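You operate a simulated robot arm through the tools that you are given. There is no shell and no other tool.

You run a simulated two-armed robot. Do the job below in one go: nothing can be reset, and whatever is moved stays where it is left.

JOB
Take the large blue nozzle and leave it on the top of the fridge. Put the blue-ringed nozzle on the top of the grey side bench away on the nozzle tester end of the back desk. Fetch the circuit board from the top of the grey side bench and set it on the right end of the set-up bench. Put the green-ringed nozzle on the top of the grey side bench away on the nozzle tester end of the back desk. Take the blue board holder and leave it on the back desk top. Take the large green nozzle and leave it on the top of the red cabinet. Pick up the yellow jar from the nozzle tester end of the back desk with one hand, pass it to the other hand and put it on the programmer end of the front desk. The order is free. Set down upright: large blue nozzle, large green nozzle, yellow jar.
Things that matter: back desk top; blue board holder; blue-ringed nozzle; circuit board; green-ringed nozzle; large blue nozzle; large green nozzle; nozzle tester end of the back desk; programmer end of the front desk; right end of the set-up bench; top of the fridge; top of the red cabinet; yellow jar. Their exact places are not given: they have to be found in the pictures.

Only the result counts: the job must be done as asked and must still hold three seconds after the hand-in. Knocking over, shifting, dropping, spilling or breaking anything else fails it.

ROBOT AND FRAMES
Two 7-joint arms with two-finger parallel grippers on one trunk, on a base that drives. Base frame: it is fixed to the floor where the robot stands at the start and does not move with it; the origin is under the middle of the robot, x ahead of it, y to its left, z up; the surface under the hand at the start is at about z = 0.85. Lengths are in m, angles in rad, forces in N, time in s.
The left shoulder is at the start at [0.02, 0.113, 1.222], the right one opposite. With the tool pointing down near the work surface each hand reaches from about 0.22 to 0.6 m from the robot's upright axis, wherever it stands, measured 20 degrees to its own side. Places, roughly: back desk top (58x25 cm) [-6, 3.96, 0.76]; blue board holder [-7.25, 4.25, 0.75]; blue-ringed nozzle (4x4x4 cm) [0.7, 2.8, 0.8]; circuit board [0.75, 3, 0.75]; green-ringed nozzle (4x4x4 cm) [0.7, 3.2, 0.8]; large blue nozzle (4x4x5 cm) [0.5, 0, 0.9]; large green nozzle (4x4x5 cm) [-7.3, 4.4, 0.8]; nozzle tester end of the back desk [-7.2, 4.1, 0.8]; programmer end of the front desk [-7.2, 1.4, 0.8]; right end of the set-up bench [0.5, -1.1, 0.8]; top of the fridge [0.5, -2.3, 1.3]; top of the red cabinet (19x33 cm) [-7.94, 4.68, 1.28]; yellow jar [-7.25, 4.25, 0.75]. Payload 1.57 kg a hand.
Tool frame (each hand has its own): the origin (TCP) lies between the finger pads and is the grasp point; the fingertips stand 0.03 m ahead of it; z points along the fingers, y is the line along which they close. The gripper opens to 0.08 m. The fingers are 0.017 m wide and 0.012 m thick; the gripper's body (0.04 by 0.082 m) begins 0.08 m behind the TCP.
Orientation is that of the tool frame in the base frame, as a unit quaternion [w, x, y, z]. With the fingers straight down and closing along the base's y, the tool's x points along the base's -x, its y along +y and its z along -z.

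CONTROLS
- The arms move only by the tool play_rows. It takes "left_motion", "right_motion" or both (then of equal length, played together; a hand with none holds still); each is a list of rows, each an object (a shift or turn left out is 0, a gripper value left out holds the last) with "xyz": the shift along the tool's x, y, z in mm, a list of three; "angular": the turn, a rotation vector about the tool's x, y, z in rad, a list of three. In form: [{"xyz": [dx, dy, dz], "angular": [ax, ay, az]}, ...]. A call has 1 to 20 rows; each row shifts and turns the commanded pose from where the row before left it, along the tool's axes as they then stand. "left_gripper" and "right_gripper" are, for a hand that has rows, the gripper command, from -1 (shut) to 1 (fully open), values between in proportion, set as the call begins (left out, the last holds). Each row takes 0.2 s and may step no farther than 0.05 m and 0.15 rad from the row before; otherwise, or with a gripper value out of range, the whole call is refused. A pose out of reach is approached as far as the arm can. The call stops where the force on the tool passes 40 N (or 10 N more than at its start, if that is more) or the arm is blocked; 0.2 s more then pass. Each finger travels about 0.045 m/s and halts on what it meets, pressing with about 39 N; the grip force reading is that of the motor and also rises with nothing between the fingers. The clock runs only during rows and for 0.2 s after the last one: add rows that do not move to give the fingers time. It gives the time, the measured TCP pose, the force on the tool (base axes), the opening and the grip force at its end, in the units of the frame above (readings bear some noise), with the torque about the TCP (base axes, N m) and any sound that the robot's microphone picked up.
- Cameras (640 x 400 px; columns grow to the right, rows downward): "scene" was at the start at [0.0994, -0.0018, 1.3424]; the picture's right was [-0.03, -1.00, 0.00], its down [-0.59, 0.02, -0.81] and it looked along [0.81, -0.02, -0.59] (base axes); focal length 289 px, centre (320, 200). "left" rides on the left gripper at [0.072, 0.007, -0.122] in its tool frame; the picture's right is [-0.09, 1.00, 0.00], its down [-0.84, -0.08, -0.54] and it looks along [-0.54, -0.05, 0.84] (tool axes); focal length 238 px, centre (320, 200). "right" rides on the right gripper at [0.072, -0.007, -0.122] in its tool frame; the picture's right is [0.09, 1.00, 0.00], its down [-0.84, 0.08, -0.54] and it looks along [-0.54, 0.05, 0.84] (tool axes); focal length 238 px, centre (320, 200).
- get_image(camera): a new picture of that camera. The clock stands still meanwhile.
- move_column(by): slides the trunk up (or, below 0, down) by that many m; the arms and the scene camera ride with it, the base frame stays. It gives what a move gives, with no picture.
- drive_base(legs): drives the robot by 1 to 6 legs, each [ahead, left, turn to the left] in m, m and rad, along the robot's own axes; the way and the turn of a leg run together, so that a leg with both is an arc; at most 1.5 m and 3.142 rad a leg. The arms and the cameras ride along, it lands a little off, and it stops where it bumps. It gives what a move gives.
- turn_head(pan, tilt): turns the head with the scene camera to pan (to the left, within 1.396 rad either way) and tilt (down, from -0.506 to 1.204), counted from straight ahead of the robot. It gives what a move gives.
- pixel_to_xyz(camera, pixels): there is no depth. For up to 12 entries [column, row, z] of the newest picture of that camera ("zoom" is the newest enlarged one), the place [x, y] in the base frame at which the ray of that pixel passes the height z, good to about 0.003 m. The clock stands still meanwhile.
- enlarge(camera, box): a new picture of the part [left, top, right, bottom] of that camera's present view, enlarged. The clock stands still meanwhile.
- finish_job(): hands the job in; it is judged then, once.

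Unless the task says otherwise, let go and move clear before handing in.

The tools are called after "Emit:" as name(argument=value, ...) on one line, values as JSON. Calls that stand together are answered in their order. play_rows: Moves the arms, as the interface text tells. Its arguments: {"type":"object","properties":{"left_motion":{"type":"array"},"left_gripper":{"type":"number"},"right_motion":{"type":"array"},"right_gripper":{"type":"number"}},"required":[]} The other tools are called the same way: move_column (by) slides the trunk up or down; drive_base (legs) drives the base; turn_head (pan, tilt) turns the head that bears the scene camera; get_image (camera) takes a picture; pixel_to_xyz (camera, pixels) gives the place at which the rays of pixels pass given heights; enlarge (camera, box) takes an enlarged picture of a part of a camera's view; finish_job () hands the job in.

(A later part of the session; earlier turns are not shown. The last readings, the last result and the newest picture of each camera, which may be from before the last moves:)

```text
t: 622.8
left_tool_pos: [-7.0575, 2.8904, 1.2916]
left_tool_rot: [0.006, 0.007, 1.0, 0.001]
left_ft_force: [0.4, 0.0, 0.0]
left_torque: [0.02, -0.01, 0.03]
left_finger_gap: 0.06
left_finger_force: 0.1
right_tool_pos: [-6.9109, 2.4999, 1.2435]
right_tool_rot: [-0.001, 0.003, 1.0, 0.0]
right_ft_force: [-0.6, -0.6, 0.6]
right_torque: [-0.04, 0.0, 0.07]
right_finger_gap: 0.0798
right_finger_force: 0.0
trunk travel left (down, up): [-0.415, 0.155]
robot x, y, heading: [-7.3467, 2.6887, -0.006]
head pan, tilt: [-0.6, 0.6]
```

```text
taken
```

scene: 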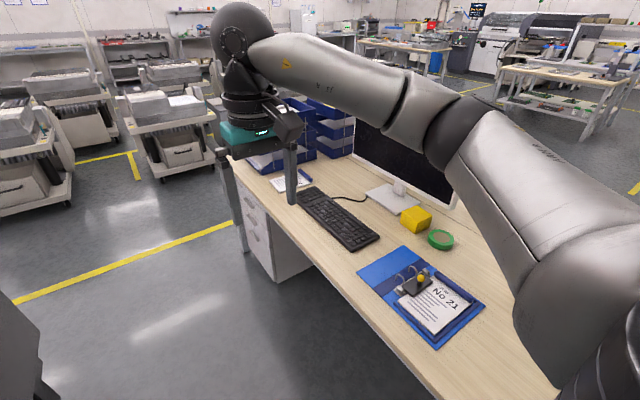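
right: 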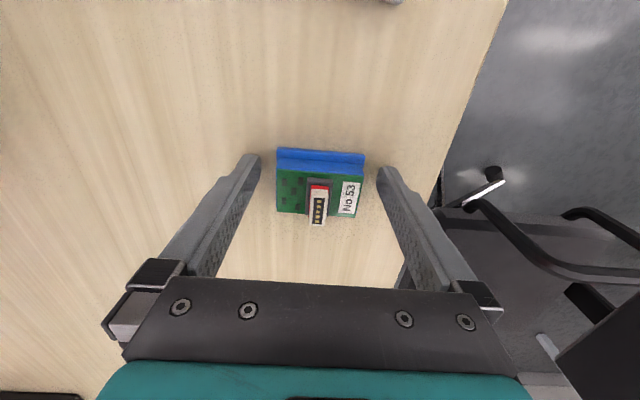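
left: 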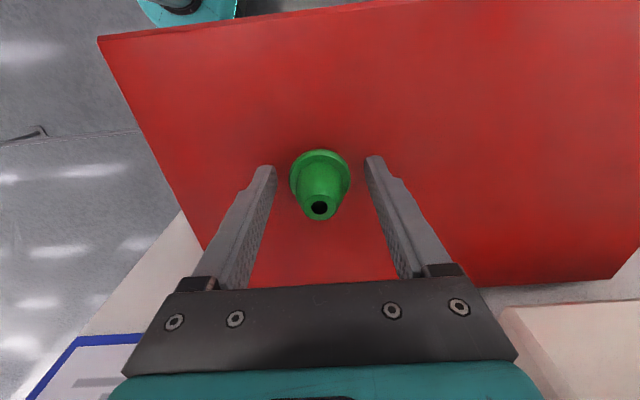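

The front desk's near half shows a keyboard, tape and a binder; its programmer must be on the far half. First the jar: I'll back towards the wall and slide into the gap by the back desk again.

Emit:
drive_base(legs=[[-0.45, 0, 0.006], [0, 0.6, 0]])

Emit:
turn_head(pan=0.5, tilt=0.7)

Emit:
get_image(camera="scene")

```text
t: 628.5
left_tool_pos: [-7.504, 3.4928, 1.2914]
left_tool_rot: [0.005, 0.002, 1.0, 0.002]
left_ft_force: [0.1, 0.6, 0.1]
left_torque: [-0.01, 0.01, 0.0]
left_finger_gap: 0.0601
left_finger_force: 0.0
right_tool_pos: [-7.3554, 3.1013, 1.2428]
right_tool_rot: [-0.001, 0.0, 1.0, -0.001]
right_ft_force: [-0.3, -0.2, -0.1]
right_torque: [-0.04, 0.03, 0.03]
right_finger_gap: 0.0801
right_finger_force: 0.1
trunk travel left (down, up): [-0.415, 0.155]
robot x, y, heading: [-7.7888, 3.285, -0.001]
head pan, tilt: [-0.6, 0.6]
```

```text
t: 629.8
left_tool_pos: [-7.5031, 3.4926, 1.2913]
left_tool_rot: [0.005, 0.003, 1.0, 0.002]
left_ft_force: [-0.3, -0.2, 0.0]
left_torque: [-0.03, -0.02, 0.01]
left_finger_gap: 0.0601
left_finger_force: 0.0
right_tool_pos: [-7.3558, 3.1009, 1.2434]
right_tool_rot: [-0.001, 0.0, 1.0, 0.0]
right_ft_force: [-0.3, 0.2, 0.1]
right_torque: [-0.03, 0.0, -0.01]
right_finger_gap: 0.08
right_finger_force: 0.0
trunk travel left (down, up): [-0.415, 0.155]
robot x, y, heading: [-7.7869, 3.2873, -0.002]
head pan, tilt: [0.499, 0.7]
```

```text
taken
```

scene: 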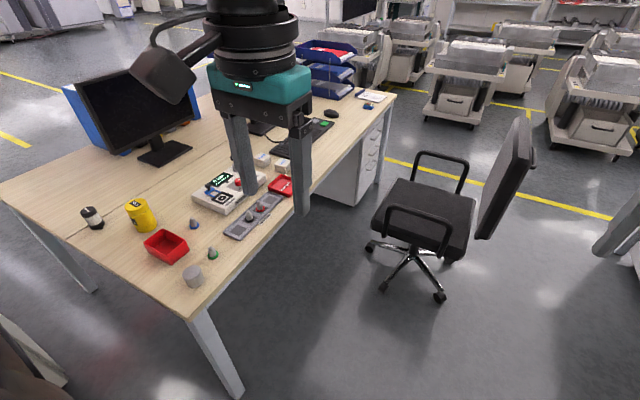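

The desk is as I left it. I'll slide on to y of about 4.02 and lower the trunk.

Emit:
drive_base(legs=[[-0.005, 0.73, 0.002]])

Emit:
move_column(by=-0.17)

Emit:
turn_head(pan=0.3, tilt=0.8)

Emit:
get_image(camera="scene")

Emit:
get_image(camera="left")

```text
t: 633.8
left_tool_pos: [-7.509, 4.2182, 1.2914]
left_tool_rot: [0.005, 0.003, 1.0, 0.002]
left_ft_force: [-0.4, 0.1, 0.2]
left_torque: [-0.01, -0.01, -0.03]
left_finger_gap: 0.06
left_finger_force: 0.0
right_tool_pos: [-7.3595, 3.828, 1.2424]
right_tool_rot: [0.0, 0.002, 1.0, 0.0]
right_ft_force: [0.3, 0.2, -0.4]
right_torque: [0.02, 0.03, -0.04]
right_finger_gap: 0.0801
right_finger_force: 0.1
trunk travel left (down, up): [-0.415, 0.155]
robot x, y, heading: [-7.7899, 4.0139, 0.001]
head pan, tilt: [0.499, 0.7]
```

```text
t: 635.7
left_tool_pos: [-7.5082, 4.2192, 1.122]
left_tool_rot: [0.005, 0.004, 1.0, 0.001]
left_ft_force: [0.0, 0.6, -0.4]
left_torque: [0.0, -0.01, 0.0]
left_finger_gap: 0.0601
left_finger_force: 0.1
right_tool_pos: [-7.36, 3.8276, 1.0737]
right_tool_rot: [-0.002, 0.001, 1.0, 0.0]
right_ft_force: [1.4, -0.2, -0.1]
right_torque: [0.01, 0.0, 0.0]
right_finger_gap: 0.0798
right_finger_force: 0.1
trunk travel left (down, up): [-0.245, 0.325]
robot x, y, heading: [-7.7887, 4.0139, -0.006]
head pan, tilt: [0.499, 0.7]
```

```text
t: 636.4
left_tool_pos: [-7.5078, 4.2192, 1.1221]
left_tool_rot: [0.005, 0.003, 1.0, 0.002]
left_ft_force: [1.1, 1.2, -0.9]
left_torque: [-0.02, 0.01, 0.01]
left_finger_gap: 0.0601
left_finger_force: 0.0
right_tool_pos: [-7.3598, 3.8275, 1.0726]
right_tool_rot: [-0.001, 0.001, 1.0, -0.001]
right_ft_force: [-0.6, -0.5, -0.1]
right_torque: [0.0, 0.01, 0.01]
right_finger_gap: 0.08
right_finger_force: 0.1
trunk travel left (down, up): [-0.245, 0.325]
robot x, y, heading: [-7.7929, 4.0149, 0.002]
head pan, tilt: [0.3, 0.799]
```

```text
taken
```

scene: 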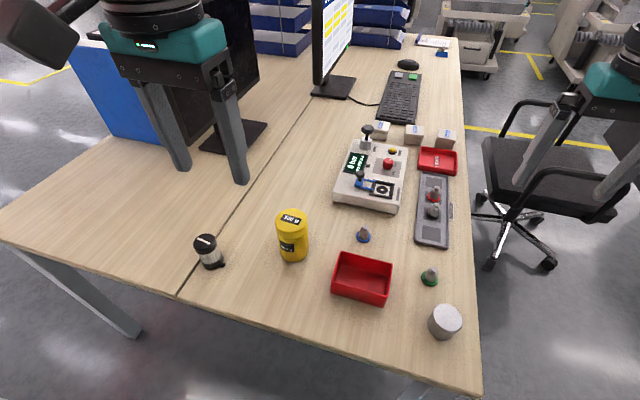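

```text
taken
```

left: 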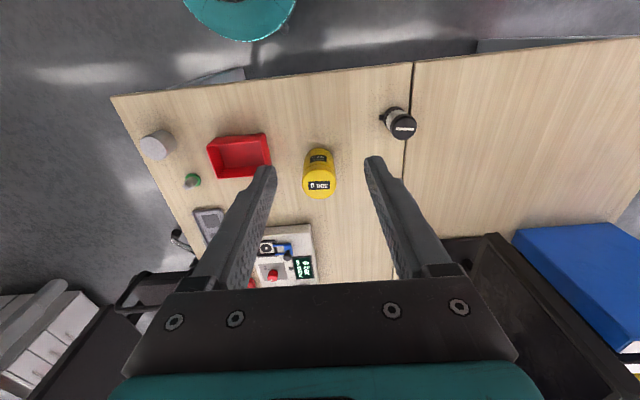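

The jar stands at (293, 235) in the scene view and (319, 172) under the left hand. I'll measure its place, width and height.

Emit:
enlarge(camera="scene", box=[250, 190, 350, 280])

Emit:
enlarge(camera="left", box=[270, 130, 370, 210])

Emit:
pixel_to_xyz(camera="left", pixels=[[320, 184, 0.86], [320, 150, 0.75], [303, 184, 0.86], [336, 184, 0.86], [319, 172, 0.86], [319, 198, 0.86]])

Emit:
pixel_to_xyz(camera="scene", pixels=[[292, 220, 0.86], [294, 252, 0.75], [294, 262, 0.75], [276, 222, 0.86], [308, 221, 0.86], [279, 250, 0.76], [308, 249, 0.76]])

```text
4.44 times, centred on (300, 235) of scene
```

zoom: 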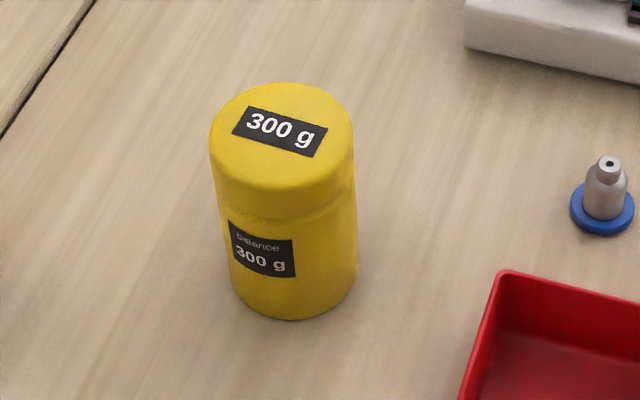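

```text
5.00 times, centred on (320, 170) of left
```

zoom: 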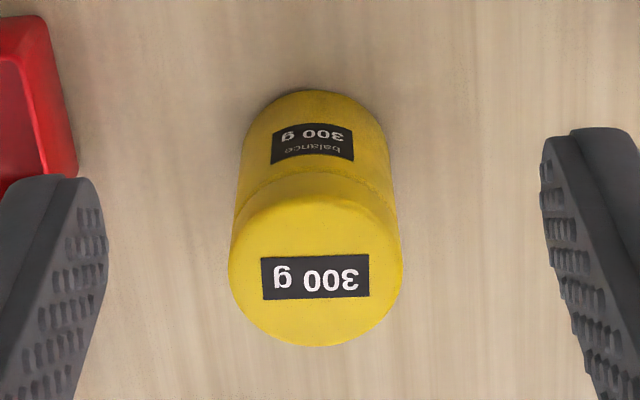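

```text
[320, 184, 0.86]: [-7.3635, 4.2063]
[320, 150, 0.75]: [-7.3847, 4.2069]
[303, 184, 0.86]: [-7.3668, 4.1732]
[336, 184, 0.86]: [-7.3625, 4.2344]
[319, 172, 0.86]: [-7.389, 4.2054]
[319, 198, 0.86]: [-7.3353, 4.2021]
```

```text
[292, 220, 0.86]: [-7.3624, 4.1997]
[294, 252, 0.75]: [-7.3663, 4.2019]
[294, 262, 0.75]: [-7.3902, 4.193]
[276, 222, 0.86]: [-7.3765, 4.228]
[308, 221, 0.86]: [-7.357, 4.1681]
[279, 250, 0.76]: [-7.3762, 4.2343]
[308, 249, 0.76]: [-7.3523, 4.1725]
```

The jar is centred at [-7.363, 4.203], about 6.2 cm wide and 11 cm tall. I'll turn the left wrist a quarter turn so its fingers close along x, leaving the sides free for the other hand, and move over the jar.

Emit:
play_rows(left_motion=[{"angular": [0, 0, 0.143]}, {"angular": [0, 0, 0.143]}, {"angular": [0, 0, 0.143]}, {"angular": [0, 0, 0.143]}, {"angular": [0, 0, 0.143]}, {"angular": [0, 0, 0.143]}, {"angular": [0, 0, 0.143]}, {"angular": [0, 0, 0.143]}, {"angular": [0, 0, 0.143]}, {"angular": [0, 0, 0.143]}, {"angular": [0, 0, 0.141]}, {"xyz": [0, 0, 0]}], left_gripper=1)

Emit:
get_image(camera="left")

```text
t: 639.0
left_tool_pos: [-7.508, 4.2186, 1.1212]
left_tool_rot: [0.003, 0.711, 0.703, 0.004]
left_ft_force: [0.8, 0.7, 0.5]
left_torque: [0.01, 0.02, 0.02]
left_finger_gap: 0.0798
left_finger_force: 0.1
right_tool_pos: [-7.3608, 3.8285, 1.0737]
right_tool_rot: [-0.001, 0.001, 1.0, 0.0]
right_ft_force: [0.6, -0.1, 0.6]
right_torque: [0.0, 0.0, 0.02]
right_finger_gap: 0.0802
right_finger_force: 0.1
trunk travel left (down, up): [-0.245, 0.325]
robot x, y, heading: [-7.7891, 4.0098, -0.005]
head pan, tilt: [0.3, 0.799]
```

```text
taken
```

left: 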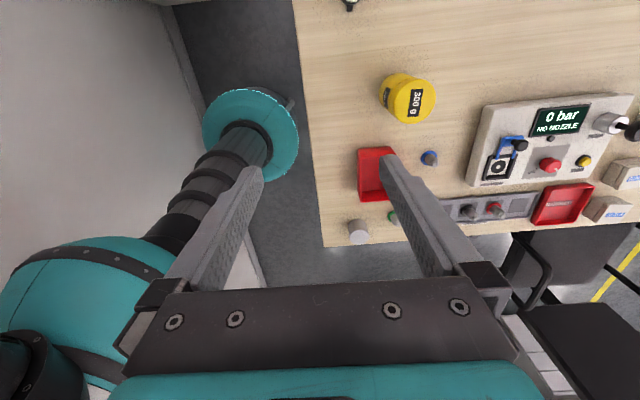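

The left wrist is turned; the view shows the jar at (408, 98) and my own base under the desk edge. I'll move over the jar and come down to z = 0.95.

Emit:
play_rows(left_motion=[{"xyz": [-4, 36, 0]}, {"xyz": [-4, 36, 0]}, {"xyz": [-3, 36, 0]}, {"xyz": [-3, 37, 0]}, {"xyz": [0, 0, 43]}, {"xyz": [0, 0, 43]}, {"xyz": [0, 0, 43]}, {"xyz": [0, 0, 43]}, {"xyz": [0, 0, 0]}])

Emit:
get_image(camera="left")

Emit:
get_image(camera="scene")

```text
t: 641.0
left_tool_pos: [-7.3623, 4.2058, 0.9513]
left_tool_rot: [0.002, 0.709, 0.705, 0.005]
left_ft_force: [0.5, -0.3, 0.0]
left_torque: [0.0, -0.02, 0.0]
left_finger_gap: 0.0799
left_finger_force: 0.0
right_tool_pos: [-7.3608, 3.827, 1.0745]
right_tool_rot: [-0.001, 0.001, 1.0, -0.001]
right_ft_force: [0.0, 0.1, -0.3]
right_torque: [0.01, -0.02, -0.03]
right_finger_gap: 0.0799
right_finger_force: 0.1
trunk travel left (down, up): [-0.245, 0.325]
robot x, y, heading: [-7.7884, 4.0124, 0.0]
head pan, tilt: [0.3, 0.799]
```

```text
taken
```

left: 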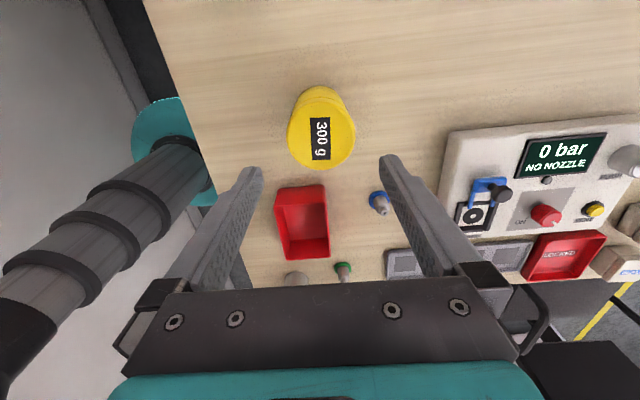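

```text
taken
```

scene: 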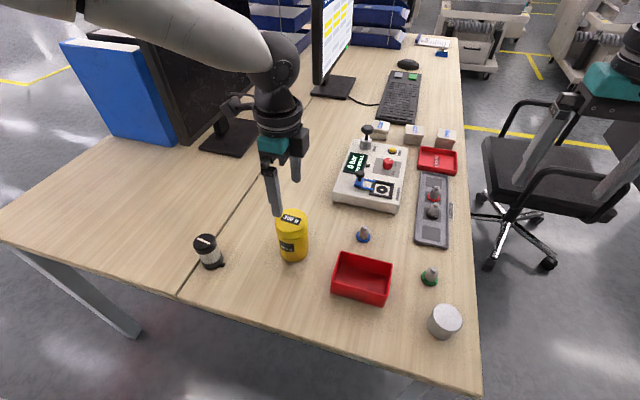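

I'll check the jar's lid centre from this view before going down around it.

Emit:
pixel_to_xyz(camera="left", pixels=[[321, 134, 0.86], [288, 132, 0.86], [355, 132, 0.86], [321, 168, 0.86], [321, 103, 0.86]])

Emit:
enlarge(camera="left", box=[230, 70, 410, 200])

```text
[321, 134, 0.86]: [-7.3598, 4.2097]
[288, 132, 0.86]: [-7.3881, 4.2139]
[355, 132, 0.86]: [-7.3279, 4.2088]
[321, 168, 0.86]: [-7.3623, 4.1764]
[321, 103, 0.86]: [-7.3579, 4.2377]
```

```text
3.08 times, centred on (320, 135) of left
```

zoom: 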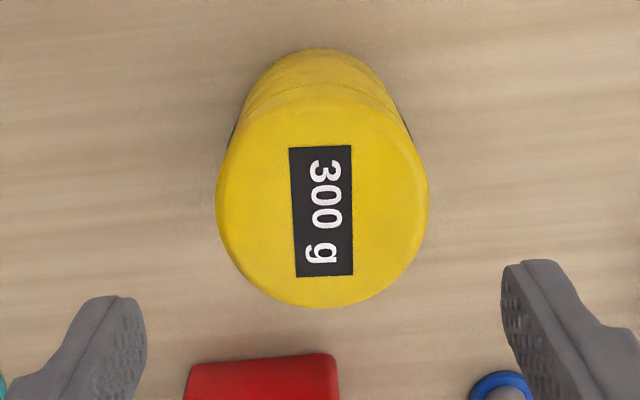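

The lid's centre is at [-7.360, 4.208], right under the hand. I'll go down to z = 0.843 and close on the upper part of the jar.

Emit:
play_rows(left_motion=[{"xyz": [1, 1, 35]}, {"xyz": [0, 0, 35]}, {"xyz": [0, 0, 25]}, {"xyz": [0, 0, 13]}, {"xyz": [0, 0, 0]}])

Emit:
get_image(camera="left")

```text
t: 642.2
left_tool_pos: [-7.3789, 4.223, 0.8668]
left_tool_rot: [0.003, 0.71, 0.705, 0.006]
left_ft_force: [1.2, 0.8, 0.5]
left_torque: [-0.02, -0.01, 0.01]
left_finger_gap: 0.0801
left_finger_force: 0.1
left hand out of reach, approached as far as the arm can: row 2, 3, 4
right_tool_pos: [-7.3598, 3.8277, 1.0726]
right_tool_rot: [-0.001, 0.001, 1.0, 0.0]
right_ft_force: [-0.5, 0.3, 0.1]
right_torque: [-0.03, -0.02, 0.01]
right_finger_gap: 0.0803
right_finger_force: 0.0
trunk travel left (down, up): [-0.245, 0.325]
robot x, y, heading: [-7.7933, 4.0099, -0.002]
head pan, tilt: [0.3, 0.799]
```

```text
taken
```

left: 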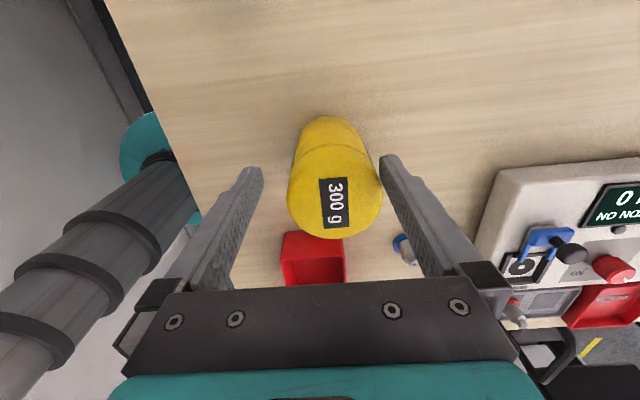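

The arm hit a joint limit on the way down and drifted 17 mm sideways, so the +x finger is now beside the jar's lid. I'll check whether the jar moved.

Emit:
pixel_to_xyz(camera="left", pixels=[[335, 192, 0.86], [288, 190, 0.86], [382, 190, 0.86], [335, 145, 0.86], [335, 238, 0.86]])

Emit:
get_image(camera="scene")

Emit:
enlarge(camera="left", box=[230, 100, 430, 260])

```text
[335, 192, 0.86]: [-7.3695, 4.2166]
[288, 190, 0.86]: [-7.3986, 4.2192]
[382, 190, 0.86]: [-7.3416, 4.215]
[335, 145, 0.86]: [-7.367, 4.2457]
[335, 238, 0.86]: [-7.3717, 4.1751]
```

```text
taken
```

scene: 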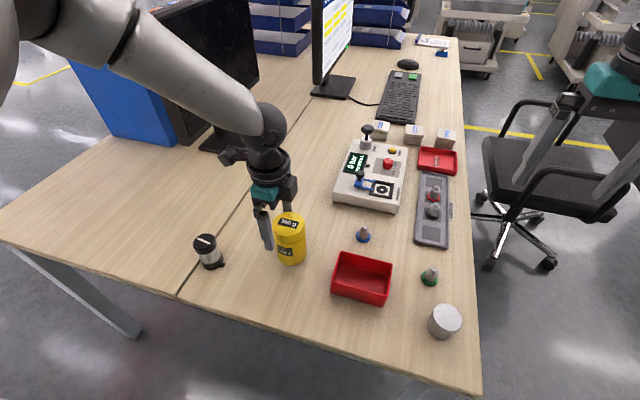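

```text
2.50 times, centred on (330, 180) of left
```

zoom: 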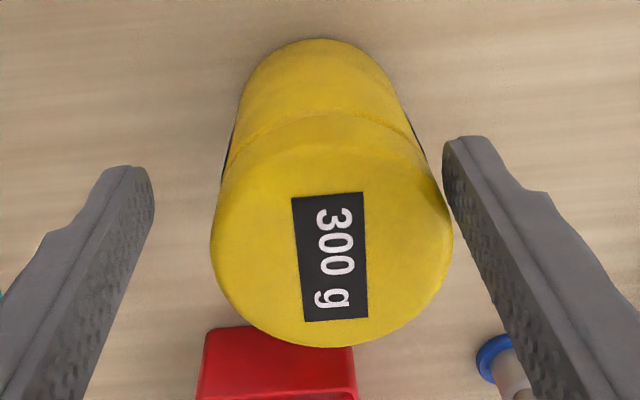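

The jar only slid about 1 cm and stands upright at about [-7.370, 4.212]. I'll rise, turn the wrist back and take it with the fingers closing along y, doing the quarter turn later in the air.

Emit:
play_rows(left_motion=[{"xyz": [0, 0, -30]}, {"xyz": [0, 0, -40]}, {"xyz": [0, 0, -40]}, {"xyz": [0, 0, -40]}, {"xyz": [0, 0, 0]}])

Emit:
play_rows(left_motion=[{"angular": [0, 0, -0.143]}, {"angular": [0, 0, -0.143]}, {"angular": [0, 0, -0.143]}, {"angular": [0, 0, -0.143]}, {"angular": [0, 0, -0.143]}, {"angular": [0, 0, -0.143]}, {"angular": [0, 0, -0.143]}, {"angular": [0, 0, -0.143]}, {"angular": [0, 0, -0.143]}, {"angular": [0, 0, -0.143]}, {"angular": [0, 0, -0.141]}, {"xyz": [0, 0, 0]}])

Emit:
get_image(camera="left")

```text
t: 643.4
left_tool_pos: [-7.3819, 4.2213, 1.0175]
left_tool_rot: [0.003, 0.71, 0.705, 0.004]
left_ft_force: [-0.2, -0.6, -0.4]
left_torque: [0.0, -0.01, -0.02]
left_finger_gap: 0.0802
left_finger_force: 0.1
right_tool_pos: [-7.3602, 3.8273, 1.0728]
right_tool_rot: [-0.001, 0.001, 1.0, 0.0]
right_ft_force: [0.5, 0.1, 0.2]
right_torque: [0.0, 0.02, -0.01]
right_finger_gap: 0.08
right_finger_force: 0.1
trunk travel left (down, up): [-0.245, 0.325]
robot x, y, heading: [-7.7922, 4.015, -0.005]
head pan, tilt: [0.3, 0.799]
```

```text
t: 646.0
left_tool_pos: [-7.3815, 4.2199, 1.0172]
left_tool_rot: [0.004, 0.003, 1.0, 0.002]
left_ft_force: [0.4, 0.7, -0.3]
left_torque: [0.01, -0.01, 0.01]
left_finger_gap: 0.0803
left_finger_force: 0.0
right_tool_pos: [-7.3615, 3.8274, 1.0734]
right_tool_rot: [0.0, 0.001, 1.0, -0.001]
right_ft_force: [0.1, 0.6, -0.3]
right_torque: [-0.06, 0.0, 0.05]
right_finger_gap: 0.0802
right_finger_force: 0.0
trunk travel left (down, up): [-0.245, 0.325]
robot x, y, heading: [-7.7899, 4.014, -0.002]
head pan, tilt: [0.3, 0.799]
```

```text
taken
```

left: 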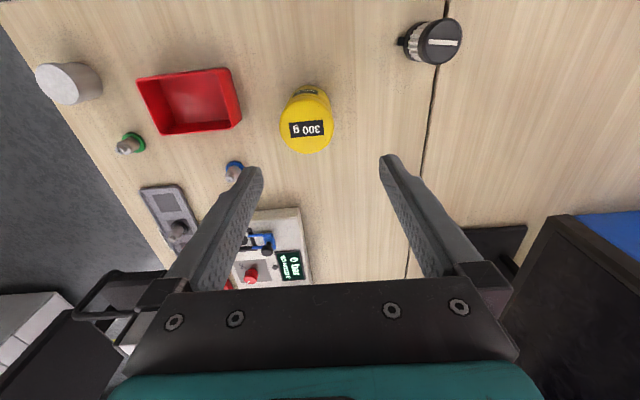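

Emit:
pixel_to_xyz(camera="left", pixels=[[307, 128, 0.86], [280, 127, 0.86], [334, 126, 0.86], [307, 102, 0.86], [307, 154, 0.86]])

Emit:
enlarge(camera="left", box=[260, 70, 360, 170])

```text
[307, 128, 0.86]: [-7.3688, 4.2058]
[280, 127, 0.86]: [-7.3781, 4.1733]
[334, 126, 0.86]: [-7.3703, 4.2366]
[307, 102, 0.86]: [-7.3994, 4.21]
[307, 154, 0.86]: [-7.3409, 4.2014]
```

```text
4.00 times, centred on (310, 120) of left
```

zoom: 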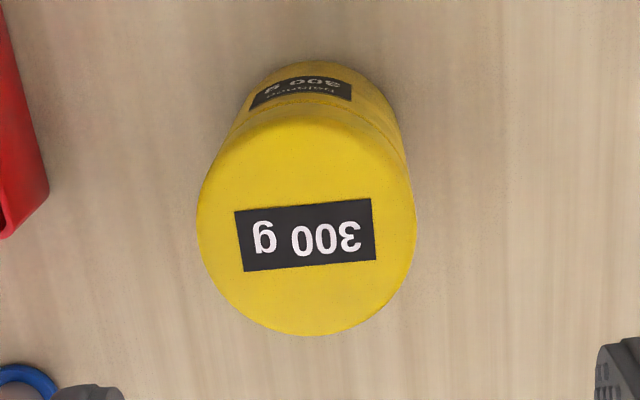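

The jar's lid is centred at [-7.370, 4.206]. I'll centre the hand and go down to z = 0.843.

Emit:
play_rows(left_motion=[{"xyz": [-12, -14, 0]}, {"xyz": [0, 0, 40]}, {"xyz": [0, 0, 40]}, {"xyz": [0, 0, 0]}])

Emit:
get_image(camera="left")

```text
t: 647.0
left_tool_pos: [-7.3693, 4.2077, 0.9377]
left_tool_rot: [0.005, 0.004, 1.0, 0.001]
left_ft_force: [-0.8, -0.1, 0.4]
left_torque: [-0.03, -0.01, 0.02]
left_finger_gap: 0.08
left_finger_force: 0.1
right_tool_pos: [-7.3606, 3.8272, 1.0744]
right_tool_rot: [-0.001, 0.0, 1.0, 0.0]
right_ft_force: [-0.7, -0.3, 0.3]
right_torque: [0.01, 0.01, 0.0]
right_finger_gap: 0.0802
right_finger_force: 0.0
trunk travel left (down, up): [-0.245, 0.325]
robot x, y, heading: [-7.7923, 4.0174, -0.001]
head pan, tilt: [0.3, 0.799]
```

```text
taken
```

left: 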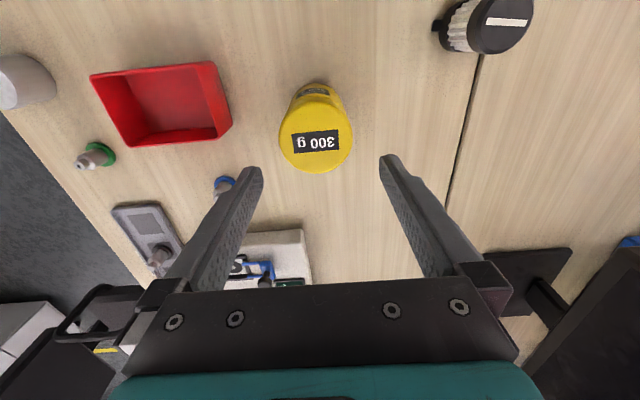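

The jar is centred under the fingers at (316, 138). I'll descend the last 9.5 cm.

Emit:
play_rows(left_motion=[{"xyz": [0, 0, 40]}, {"xyz": [0, 0, 35]}, {"xyz": [0, 0, 20]}, {"xyz": [0, 0, 0]}])

Emit:
get_image(camera="left")

```text
t: 648.0
left_tool_pos: [-7.3842, 4.2221, 0.8634]
left_tool_rot: [0.005, 0.003, 1.0, 0.002]
left_ft_force: [0.5, -1.9, -0.1]
left_torque: [-0.04, 0.03, -0.03]
left_finger_gap: 0.0801
left_finger_force: 0.0
left hand out of reach, approached as far as the arm can: row 2, 3
right_tool_pos: [-7.3606, 3.8274, 1.0738]
right_tool_rot: [-0.002, 0.0, 1.0, 0.0]
right_ft_force: [0.4, -0.7, 0.1]
right_torque: [0.0, -0.01, -0.03]
right_finger_gap: 0.0802
right_finger_force: 0.1
trunk travel left (down, up): [-0.245, 0.325]
robot x, y, heading: [-7.7871, 4.0136, -0.004]
head pan, tilt: [0.3, 0.799]
```

```text
taken
```

left: 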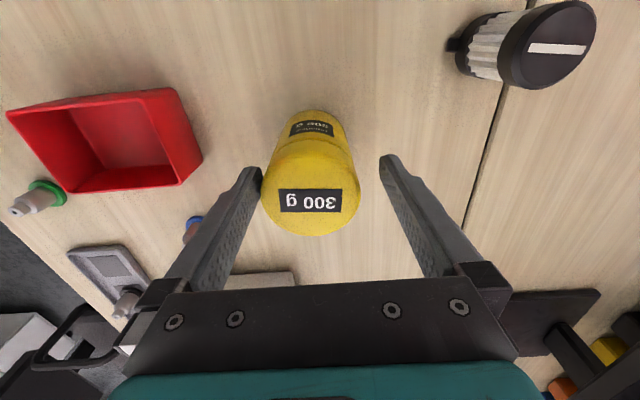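

The arm hits its limit again near z = 0.863, so I'll use the trunk for the last part instead. First I'll rise and find the jar again.

Emit:
play_rows(left_motion=[{"xyz": [0, 0, -40]}, {"xyz": [0, 0, -40]}, {"xyz": [0, 0, 0]}])

Emit:
get_image(camera="left")

Emit:
enlarge(camera="left", box=[250, 80, 370, 200])

```text
t: 648.8
left_tool_pos: [-7.3852, 4.2215, 0.9447]
left_tool_rot: [0.006, 0.003, 1.0, 0.002]
left_ft_force: [-0.2, 0.7, 0.2]
left_torque: [0.02, -0.04, 0.0]
left_finger_gap: 0.0802
left_finger_force: 0.2
right_tool_pos: [-7.3615, 3.8281, 1.0739]
right_tool_rot: [-0.001, 0.001, 1.0, 0.001]
right_ft_force: [-0.5, 1.0, -0.3]
right_torque: [0.0, -0.01, -0.03]
right_finger_gap: 0.0798
right_finger_force: 0.1
trunk travel left (down, up): [-0.245, 0.325]
robot x, y, heading: [-7.7903, 4.0145, 0.0]
head pan, tilt: [0.3, 0.799]
```

```text
taken
```

left: 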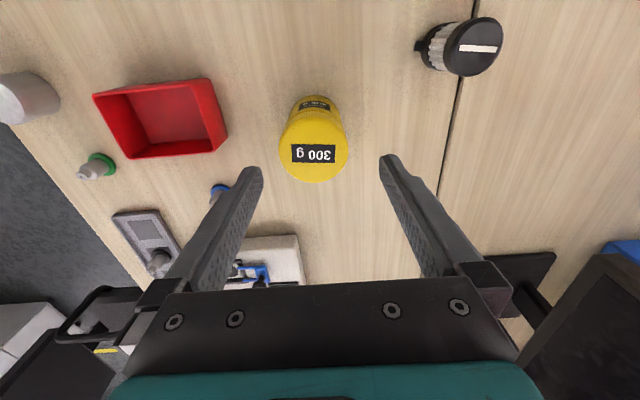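

```text
3.33 times, centred on (310, 140) of left
```

zoom: 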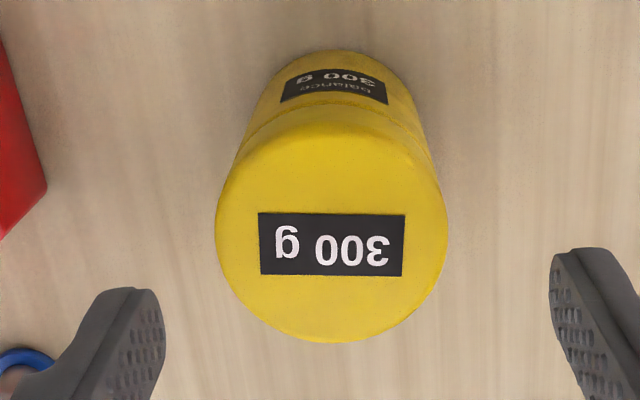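

Emit:
pixel_to_xyz(camera="left", pixels=[[313.3, 149, 0.86], [278.5, 147, 0.86], [348, 147, 0.86]])

```text
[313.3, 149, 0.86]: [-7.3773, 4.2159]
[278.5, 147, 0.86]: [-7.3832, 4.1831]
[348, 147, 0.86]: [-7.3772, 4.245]
```

The jar now stands at [-7.377, 4.2145]. I'll centre the hand and lower the trunk 10 cm, which brings the fingers down without changing the arm's pose.

Emit:
play_rows(left_motion=[{"xyz": [-8, -7, 0]}, {"xyz": [0, 0, 0]}])

Emit:
move_column(by=-0.06)

Emit:
get_image(camera="left")

```text
t: 649.4
left_tool_pos: [-7.3765, 4.2139, 0.9435]
left_tool_rot: [0.005, 0.004, 1.0, 0.002]
left_ft_force: [0.1, 0.3, 0.3]
left_torque: [0.01, -0.01, -0.01]
left_finger_gap: 0.0799
left_finger_force: 0.1
right_tool_pos: [-7.3602, 3.8274, 1.0729]
right_tool_rot: [-0.001, 0.001, 1.0, 0.001]
right_ft_force: [-0.2, 0.5, -0.3]
right_torque: [0.01, 0.0, -0.03]
right_finger_gap: 0.0801
right_finger_force: 0.0
trunk travel left (down, up): [-0.245, 0.325]
robot x, y, heading: [-7.7906, 4.0165, -0.002]
head pan, tilt: [0.3, 0.799]
```

```text
t: 650.4
left_tool_pos: [-7.3767, 4.2143, 0.8842]
left_tool_rot: [0.005, 0.004, 1.0, 0.002]
left_ft_force: [0.0, -0.7, 0.3]
left_torque: [0.01, 0.02, 0.01]
left_finger_gap: 0.0801
left_finger_force: 0.2
right_tool_pos: [-7.3602, 3.8277, 1.0125]
right_tool_rot: [-0.001, 0.002, 1.0, 0.0]
right_ft_force: [-0.6, 0.6, 0.2]
right_torque: [0.0, 0.01, 0.01]
right_finger_gap: 0.0802
right_finger_force: 0.1
trunk travel left (down, up): [-0.185, 0.385]
robot x, y, heading: [-7.7925, 4.012, -0.001]
head pan, tilt: [0.3, 0.799]
```

```text
taken
```

left: 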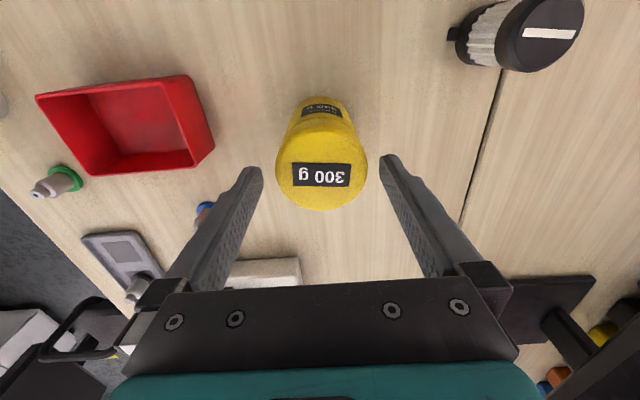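

The jar is centred between the fingers. I'll lower the trunk 4 cm more and close the left hand on the jar's upper part.

Emit:
move_column(by=-0.04)

Emit:
play_rows(left_motion=[{"xyz": [0, 0, 0]}, {"xyz": [0, 0, 0]}, {"xyz": [0, 0, 0]}, {"xyz": [0, 0, 0]}], left_gripper=-1)

Emit:
get_image(camera="left")

```text
t: 651.2
left_tool_pos: [-7.3767, 4.2149, 0.843]
left_tool_rot: [0.005, 0.003, 1.0, 0.002]
left_ft_force: [0.2, 0.6, 0.7]
left_torque: [-0.02, 0.0, -0.02]
left_finger_gap: 0.0798
left_finger_force: 0.0
right_tool_pos: [-7.3622, 3.8271, 0.9733]
right_tool_rot: [-0.001, 0.001, 1.0, 0.0]
right_ft_force: [0.1, -0.4, -0.4]
right_torque: [-0.02, 0.02, -0.01]
right_finger_gap: 0.0799
right_finger_force: 0.0
trunk travel left (down, up): [-0.145, 0.425]
robot x, y, heading: [-7.7933, 4.013, -0.002]
head pan, tilt: [0.3, 0.799]
```

```text
t: 652.2
left_tool_pos: [-7.3779, 4.215, 0.8445]
left_tool_rot: [0.005, 0.004, 1.0, 0.001]
left_ft_force: [0.6, 1.7, 1.6]
left_torque: [0.0, -0.01, -0.03]
left_finger_gap: 0.0657
left_finger_force: 39.4
right_tool_pos: [-7.3607, 3.8278, 0.9736]
right_tool_rot: [0.0, 0.001, 1.0, 0.0]
right_ft_force: [-0.1, -0.8, 0.1]
right_torque: [-0.01, 0.0, 0.01]
right_finger_gap: 0.08
right_finger_force: 0.1
trunk travel left (down, up): [-0.145, 0.425]
robot x, y, heading: [-7.7923, 4.0131, 0.001]
head pan, tilt: [0.3, 0.799]
```

```text
taken
```

left: 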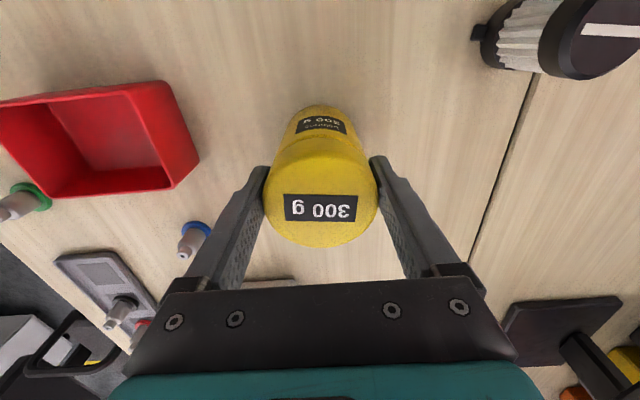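

The jar is gripped at 0.0657 m with 39 N. I'll lift it with the trunk and check.

Emit:
move_column(by=0.25)

Emit:
get_image(camera="scene")

Emit:
get_image(camera="left")

```text
t: 654.8
left_tool_pos: [-7.3767, 4.2144, 1.0945]
left_tool_rot: [0.006, 0.004, 1.0, 0.0]
left_ft_force: [1.0, -0.6, -3.7]
left_torque: [0.01, 0.04, -0.01]
left_finger_gap: 0.0654
left_finger_force: 39.0
right_tool_pos: [-7.3608, 3.8269, 1.2227]
right_tool_rot: [-0.002, 0.001, 1.0, 0.0]
right_ft_force: [-0.1, 0.3, -1.0]
right_torque: [0.06, 0.01, -0.01]
right_finger_gap: 0.0796
right_finger_force: 0.0
trunk travel left (down, up): [-0.395, 0.175]
robot x, y, heading: [-7.7901, 4.0122, -0.002]
head pan, tilt: [0.3, 0.799]
```

```text
taken
```

scene: 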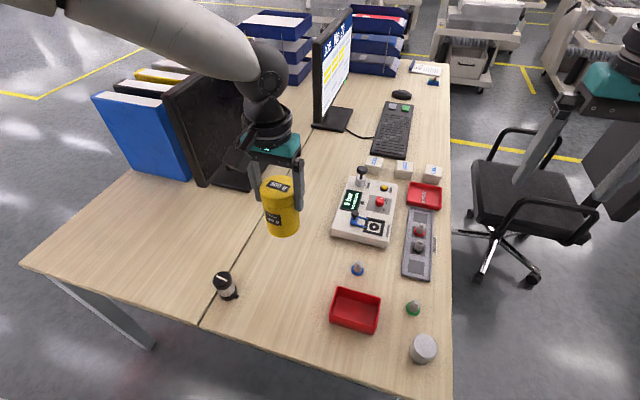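

```text
taken
```

left: 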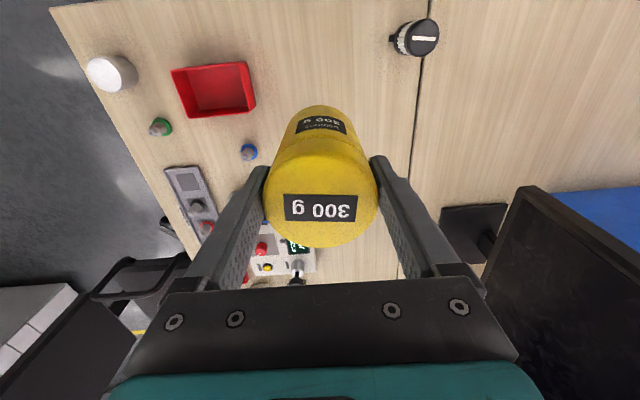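

The jar hangs upright from the left hand. I'll raise it further, leave the gap and look at the front desk's left end from there.

Emit:
move_column(by=0.1)

Emit:
drive_base(legs=[[0, -0.7, 0], [0, -0.62, 0]])

Emit:
turn_head(pan=-0.8, tilt=0.6)

Emit:
get_image(camera="scene")

```text
t: 656.2
left_tool_pos: [-7.3764, 4.2143, 1.1927]
left_tool_rot: [0.006, 0.004, 1.0, 0.001]
left_ft_force: [0.0, 0.7, -3.1]
left_torque: [0.01, 0.02, 0.0]
left_finger_gap: 0.0655
left_finger_force: 39.3
right_tool_pos: [-7.3596, 3.8272, 1.3228]
right_tool_rot: [-0.001, 0.001, 1.0, 0.0]
right_ft_force: [-0.1, -0.2, -0.1]
right_torque: [0.0, 0.03, 0.0]
right_finger_gap: 0.0799
right_finger_force: 0.0
trunk travel left (down, up): [-0.495, 0.075]
robot x, y, heading: [-7.7878, 4.0135, -0.005]
head pan, tilt: [0.3, 0.799]
```

```text
t: 663.1
left_tool_pos: [-7.3754, 2.8947, 1.1935]
left_tool_rot: [0.006, 0.0, 1.0, 0.002]
left_ft_force: [0.6, -0.5, -3.3]
left_torque: [0.0, -0.03, 0.01]
left_finger_gap: 0.0655
left_finger_force: 38.9
right_tool_pos: [-7.3559, 2.5076, 1.3238]
right_tool_rot: [-0.001, -0.003, 1.0, 0.0]
right_ft_force: [0.3, 0.6, 0.2]
right_torque: [0.03, -0.01, 0.02]
right_finger_gap: 0.0799
right_finger_force: 0.0
trunk travel left (down, up): [-0.495, 0.075]
robot x, y, heading: [-7.7853, 2.6931, 0.004]
head pan, tilt: [0.3, 0.799]
```

```text
t: 664.4
left_tool_pos: [-7.3748, 2.8954, 1.1934]
left_tool_rot: [0.005, 0.0, 1.0, 0.002]
left_ft_force: [0.6, 0.3, -3.4]
left_torque: [0.01, 0.01, -0.01]
left_finger_gap: 0.0654
left_finger_force: 38.9
right_tool_pos: [-7.3557, 2.5076, 1.3233]
right_tool_rot: [-0.001, -0.003, 1.0, -0.001]
right_ft_force: [0.2, 0.3, -0.5]
right_torque: [0.0, 0.0, 0.0]
right_finger_gap: 0.08
right_finger_force: 0.1
trunk travel left (down, up): [-0.495, 0.075]
robot x, y, heading: [-7.7847, 2.6925, 0.008]
head pan, tilt: [-0.799, 0.6]
```

```text
taken
```

scene: 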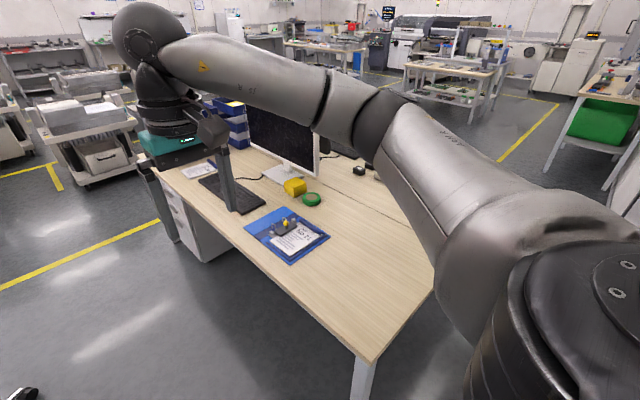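

The far half of the front desk is hidden by my arm; I'll do the hand-over first, here in the open. I'll bring the jar in front of me and turn the left wrist a quarter turn so its fingers sit front and back.

Emit:
play_rows(left_motion=[{"xyz": [0, -41, 0]}, {"xyz": [0, -41, 0]}, {"xyz": [0, -41, 0]}, {"xyz": [0, -41, 0]}, {"xyz": [0, 0, 0]}])

Emit:
play_rows(left_motion=[{"angular": [0, 0, 0.143]}, {"angular": [0, 0, 0.143]}, {"angular": [0, 0, 0.143]}, {"angular": [0, 0, 0.143]}, {"angular": [0, 0, 0.143]}, {"angular": [0, 0, 0.143]}, {"angular": [0, 0, 0.143]}, {"angular": [0, 0, 0.143]}, {"angular": [0, 0, 0.143]}, {"angular": [0, 0, 0.143]}, {"angular": [0, 0, 0.143]}, {"xyz": [0, 0, 0]}])

Emit:
turn_head(pan=0.0, tilt=0.6)

Emit:
get_image(camera="scene")

```text
t: 665.6
left_tool_pos: [-7.4094, 2.789, 1.2228]
left_tool_rot: [0.005, 0.0, 1.0, 0.002]
left_ft_force: [-0.5, 1.1, -3.8]
left_torque: [0.01, 0.0, 0.03]
left_finger_gap: 0.0655
left_finger_force: 39.3
left hand out of reach, approached as far as the arm can: row 2, 3, 4
right_tool_pos: [-7.3554, 2.5088, 1.3229]
right_tool_rot: [-0.001, -0.003, 1.0, 0.001]
right_ft_force: [0.1, 0.0, -0.7]
right_torque: [0.01, -0.03, -0.04]
right_finger_gap: 0.0801
right_finger_force: 0.0
trunk travel left (down, up): [-0.495, 0.075]
robot x, y, heading: [-7.7866, 2.6905, 0.004]
head pan, tilt: [-0.799, 0.6]
```

```text
t: 668.2
left_tool_pos: [-7.408, 2.7888, 1.2229]
left_tool_rot: [0.002, 0.708, 0.706, 0.005]
left_ft_force: [0.2, 0.3, -3.1]
left_torque: [-0.02, -0.02, 0.01]
left_finger_gap: 0.0652
left_finger_force: 38.9
right_tool_pos: [-7.356, 2.508, 1.3232]
right_tool_rot: [-0.001, -0.003, 1.0, 0.0]
right_ft_force: [-0.1, 0.5, -0.6]
right_torque: [-0.01, 0.0, -0.02]
right_finger_gap: 0.0801
right_finger_force: 0.0
trunk travel left (down, up): [-0.495, 0.075]
robot x, y, heading: [-7.7901, 2.6899, 0.005]
head pan, tilt: [-0.799, 0.6]
```

```text
t: 669.4
left_tool_pos: [-7.4086, 2.7883, 1.2229]
left_tool_rot: [0.003, 0.708, 0.706, 0.005]
left_ft_force: [-0.1, 0.2, -3.1]
left_torque: [-0.03, 0.04, 0.04]
left_finger_gap: 0.0656
left_finger_force: 39.2
right_tool_pos: [-7.3559, 2.5082, 1.3226]
right_tool_rot: [-0.001, -0.002, 1.0, 0.0]
right_ft_force: [-0.1, -0.7, -0.4]
right_torque: [-0.01, 0.0, -0.02]
right_finger_gap: 0.08
right_finger_force: 0.0
trunk travel left (down, up): [-0.495, 0.075]
robot x, y, heading: [-7.7843, 2.6899, 0.002]
head pan, tilt: [0.0, 0.6]
```

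```text
taken
```

scene: 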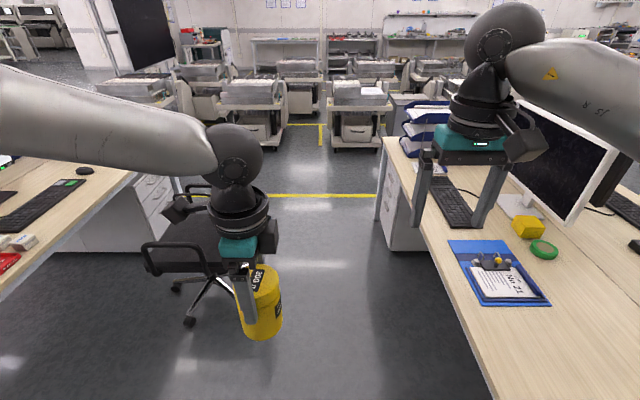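

The left arm stopped at y = 2.788, which is fine: the jar hangs at [-7.409, 2.788] with its bottom at about z = 1.129. Now I'll turn the right wrist a quarter turn the other way and tilt it 50 degrees so it points left and down.

Emit:
play_rows(right_motion=[{"angular": [0, 0, -0.143]}, {"angular": [0, 0, -0.143]}, {"angular": [0, 0, -0.143]}, {"angular": [0, 0, -0.143]}, {"angular": [0, 0, -0.143]}, {"angular": [0, 0, -0.143]}, {"angular": [0, 0, -0.143]}, {"angular": [0, 0, -0.143]}, {"angular": [0, 0, -0.143]}, {"angular": [0, 0, -0.143]}, {"angular": [0, 0, -0.141]}, {"xyz": [0, 0, 0]}], right_gripper=1)

Emit:
play_rows(right_motion=[{"angular": [0, -0.1455, 0]}, {"angular": [0, -0.1455, 0]}, {"angular": [0, -0.1455, 0]}, {"angular": [0, -0.1455, 0]}, {"angular": [0, -0.1455, 0]}, {"angular": [0, -0.1455, 0]}, {"xyz": [0, 0, 0]}])

Emit:
get_image(camera="scene")

Emit:
get_image(camera="right")

```text
t: 672.0
left_tool_pos: [-7.4089, 2.7884, 1.2225]
left_tool_rot: [0.003, 0.708, 0.707, 0.005]
left_ft_force: [-0.5, 0.8, -3.4]
left_torque: [0.05, -0.01, -0.03]
left_finger_gap: 0.0655
left_finger_force: 39.1
right_tool_pos: [-7.5001, 2.5811, 1.3585]
right_tool_rot: [0.001, -0.657, 0.754, 0.0]
right_ft_force: [-0.3, -0.5, 0.2]
right_torque: [0.04, 0.02, -0.01]
right_finger_gap: 0.0798
right_finger_force: 0.1
right hand out of reach, approached as far as the arm can: row 6, 7, 8, 9, 10, 11
trunk travel left (down, up): [-0.495, 0.075]
robot x, y, heading: [-7.7885, 2.6898, 0.009]
head pan, tilt: [0.0, 0.6]
```

```text
t: 673.5
left_tool_pos: [-7.4082, 2.7894, 1.2229]
left_tool_rot: [0.003, 0.708, 0.706, 0.005]
left_ft_force: [-0.2, -0.6, -4.1]
left_torque: [-0.04, -0.03, 0.03]
left_finger_gap: 0.0653
left_finger_force: 39.2
right_tool_pos: [-7.5403, 2.615, 1.3917]
right_tool_rot: [0.318, -0.594, 0.684, 0.279]
right_ft_force: [0.0, -0.4, 0.0]
right_torque: [-0.04, -0.04, -0.03]
right_finger_gap: 0.08
right_finger_force: 0.0
right hand out of reach, approached as far as the arm can: row 1, 2, 3, 4, 5, 6
trunk travel left (down, up): [-0.495, 0.075]
robot x, y, heading: [-7.7883, 2.6909, 0.005]
head pan, tilt: [0.0, 0.6]
```

```text
taken
```

scene: 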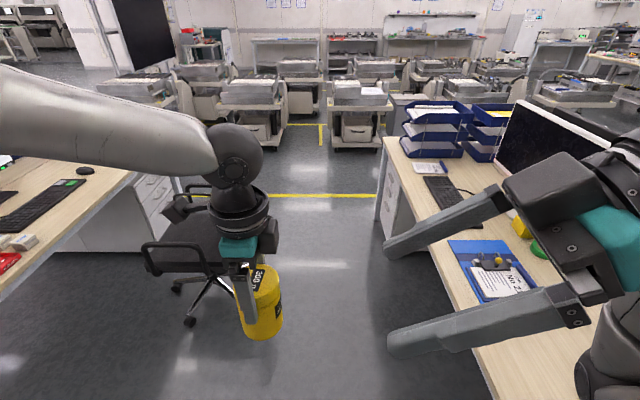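

```text
taken
```

right: 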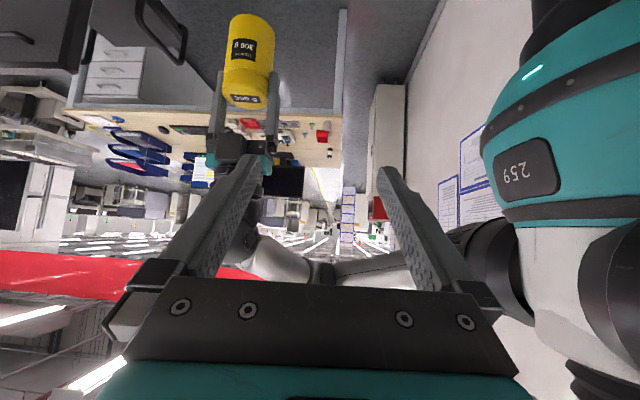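

The right hand now points left and down as wanted (tool z about [0.10, 0.76, -0.64], closing along x), though it drifted nearer to my body. I'll move it towards a point 12 cm short of the jar and see how far it reaches.

Emit:
play_rows(right_motion=[{"xyz": [10, -22, 33]}, {"xyz": [10, -22, 33]}, {"xyz": [10, -22, 33]}, {"xyz": [10, -21, 34]}, {"xyz": [10, -21, 34]}, {"xyz": [0, 0, 0]}])

Emit:
get_image(camera="scene")

Emit:
get_image(camera="right")

```text
t: 675.0
left_tool_pos: [-7.4087, 2.7897, 1.2225]
left_tool_rot: [0.003, 0.707, 0.707, 0.005]
left_ft_force: [0.3, 0.4, -3.6]
left_torque: [0.0, 0.01, 0.02]
left_finger_gap: 0.0656
left_finger_force: 39.1
right_tool_pos: [-7.5332, 2.6349, 1.386]
right_tool_rot: [0.316, -0.594, 0.685, 0.279]
right_ft_force: [-0.2, -0.3, 0.4]
right_torque: [-0.02, -0.01, -0.01]
right_finger_gap: 0.08
right_finger_force: 0.1
right hand out of reach, approached as far as the arm can: row 1, 2, 3, 4, 5
trunk travel left (down, up): [-0.495, 0.075]
robot x, y, heading: [-7.7858, 2.6901, 0.006]
head pan, tilt: [0.0, 0.6]
```

```text
taken
```

scene: 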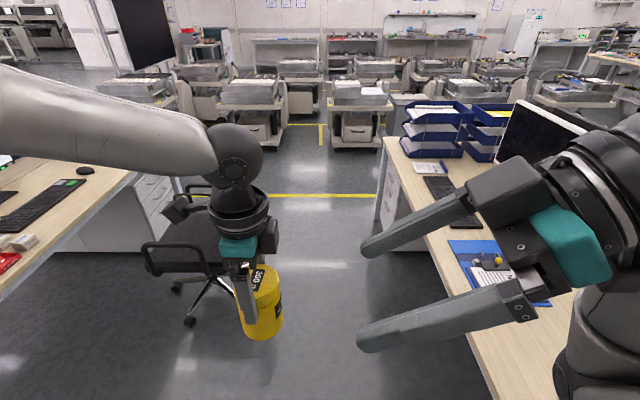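

```text
taken
```

right: 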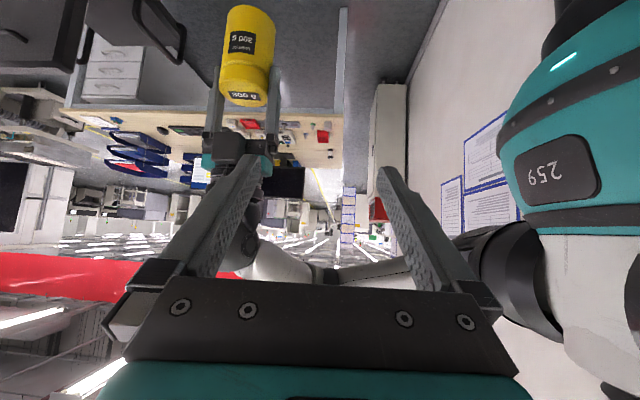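

The right arm is at a wrist limit in this orientation. I'll undo it and instead pitch the right hand forward 55 degrees with its fingers closing along y, which suits the arm better; the left fingers sit front and back, so they won't meet.

Emit:
play_rows(right_motion=[{"angular": [0, 0.1455, 0]}, {"angular": [0, 0.1455, 0]}, {"angular": [0, 0.1455, 0]}, {"angular": [0, 0.1455, 0]}, {"angular": [0, 0.1455, 0]}, {"angular": [0, 0.1455, 0]}, {"angular": [0, 0, 0.1434]}, {"angular": [0, 0, 0.1434]}, {"angular": [0, 0, 0.1434]}, {"angular": [0, 0, 0.1434]}, {"angular": [0, 0, 0.1434]}, {"angular": [0, 0, 0.1434]}, {"angular": [0, 0, 0.1434]}, {"angular": [0, 0, 0.1434]}, {"angular": [0, 0, 0.1434]}, {"angular": [0, 0, 0.1434]}, {"xyz": [0, 0, 0]}])

Emit:
get_image(camera="scene")

```text
t: 678.5
left_tool_pos: [-7.4094, 2.7889, 1.2208]
left_tool_rot: [0.002, 0.708, 0.707, 0.005]
left_ft_force: [0.4, 0.5, -2.7]
left_torque: [-0.01, 0.04, 0.05]
left_finger_gap: 0.0653
left_finger_force: 39.2
right_tool_pos: [-7.533, 2.6329, 1.3857]
right_tool_rot: [-0.001, 0.002, 1.0, 0.0]
right_ft_force: [0.8, 1.5, 0.2]
right_torque: [0.03, -0.02, -0.01]
right_finger_gap: 0.0799
right_finger_force: 0.0
trunk travel left (down, up): [-0.495, 0.075]
robot x, y, heading: [-7.7899, 2.6924, 0.009]
head pan, tilt: [0.0, 0.6]
```

```text
taken
```

scene: 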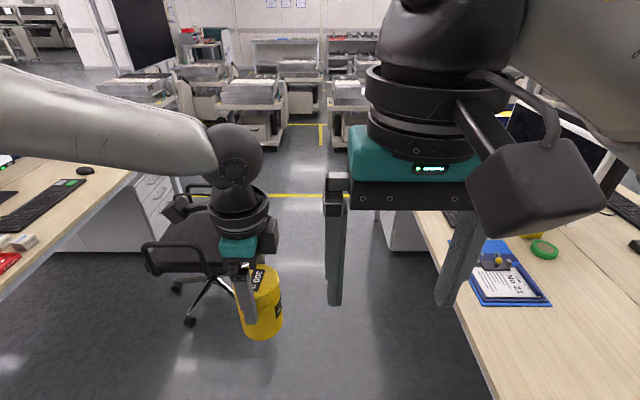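

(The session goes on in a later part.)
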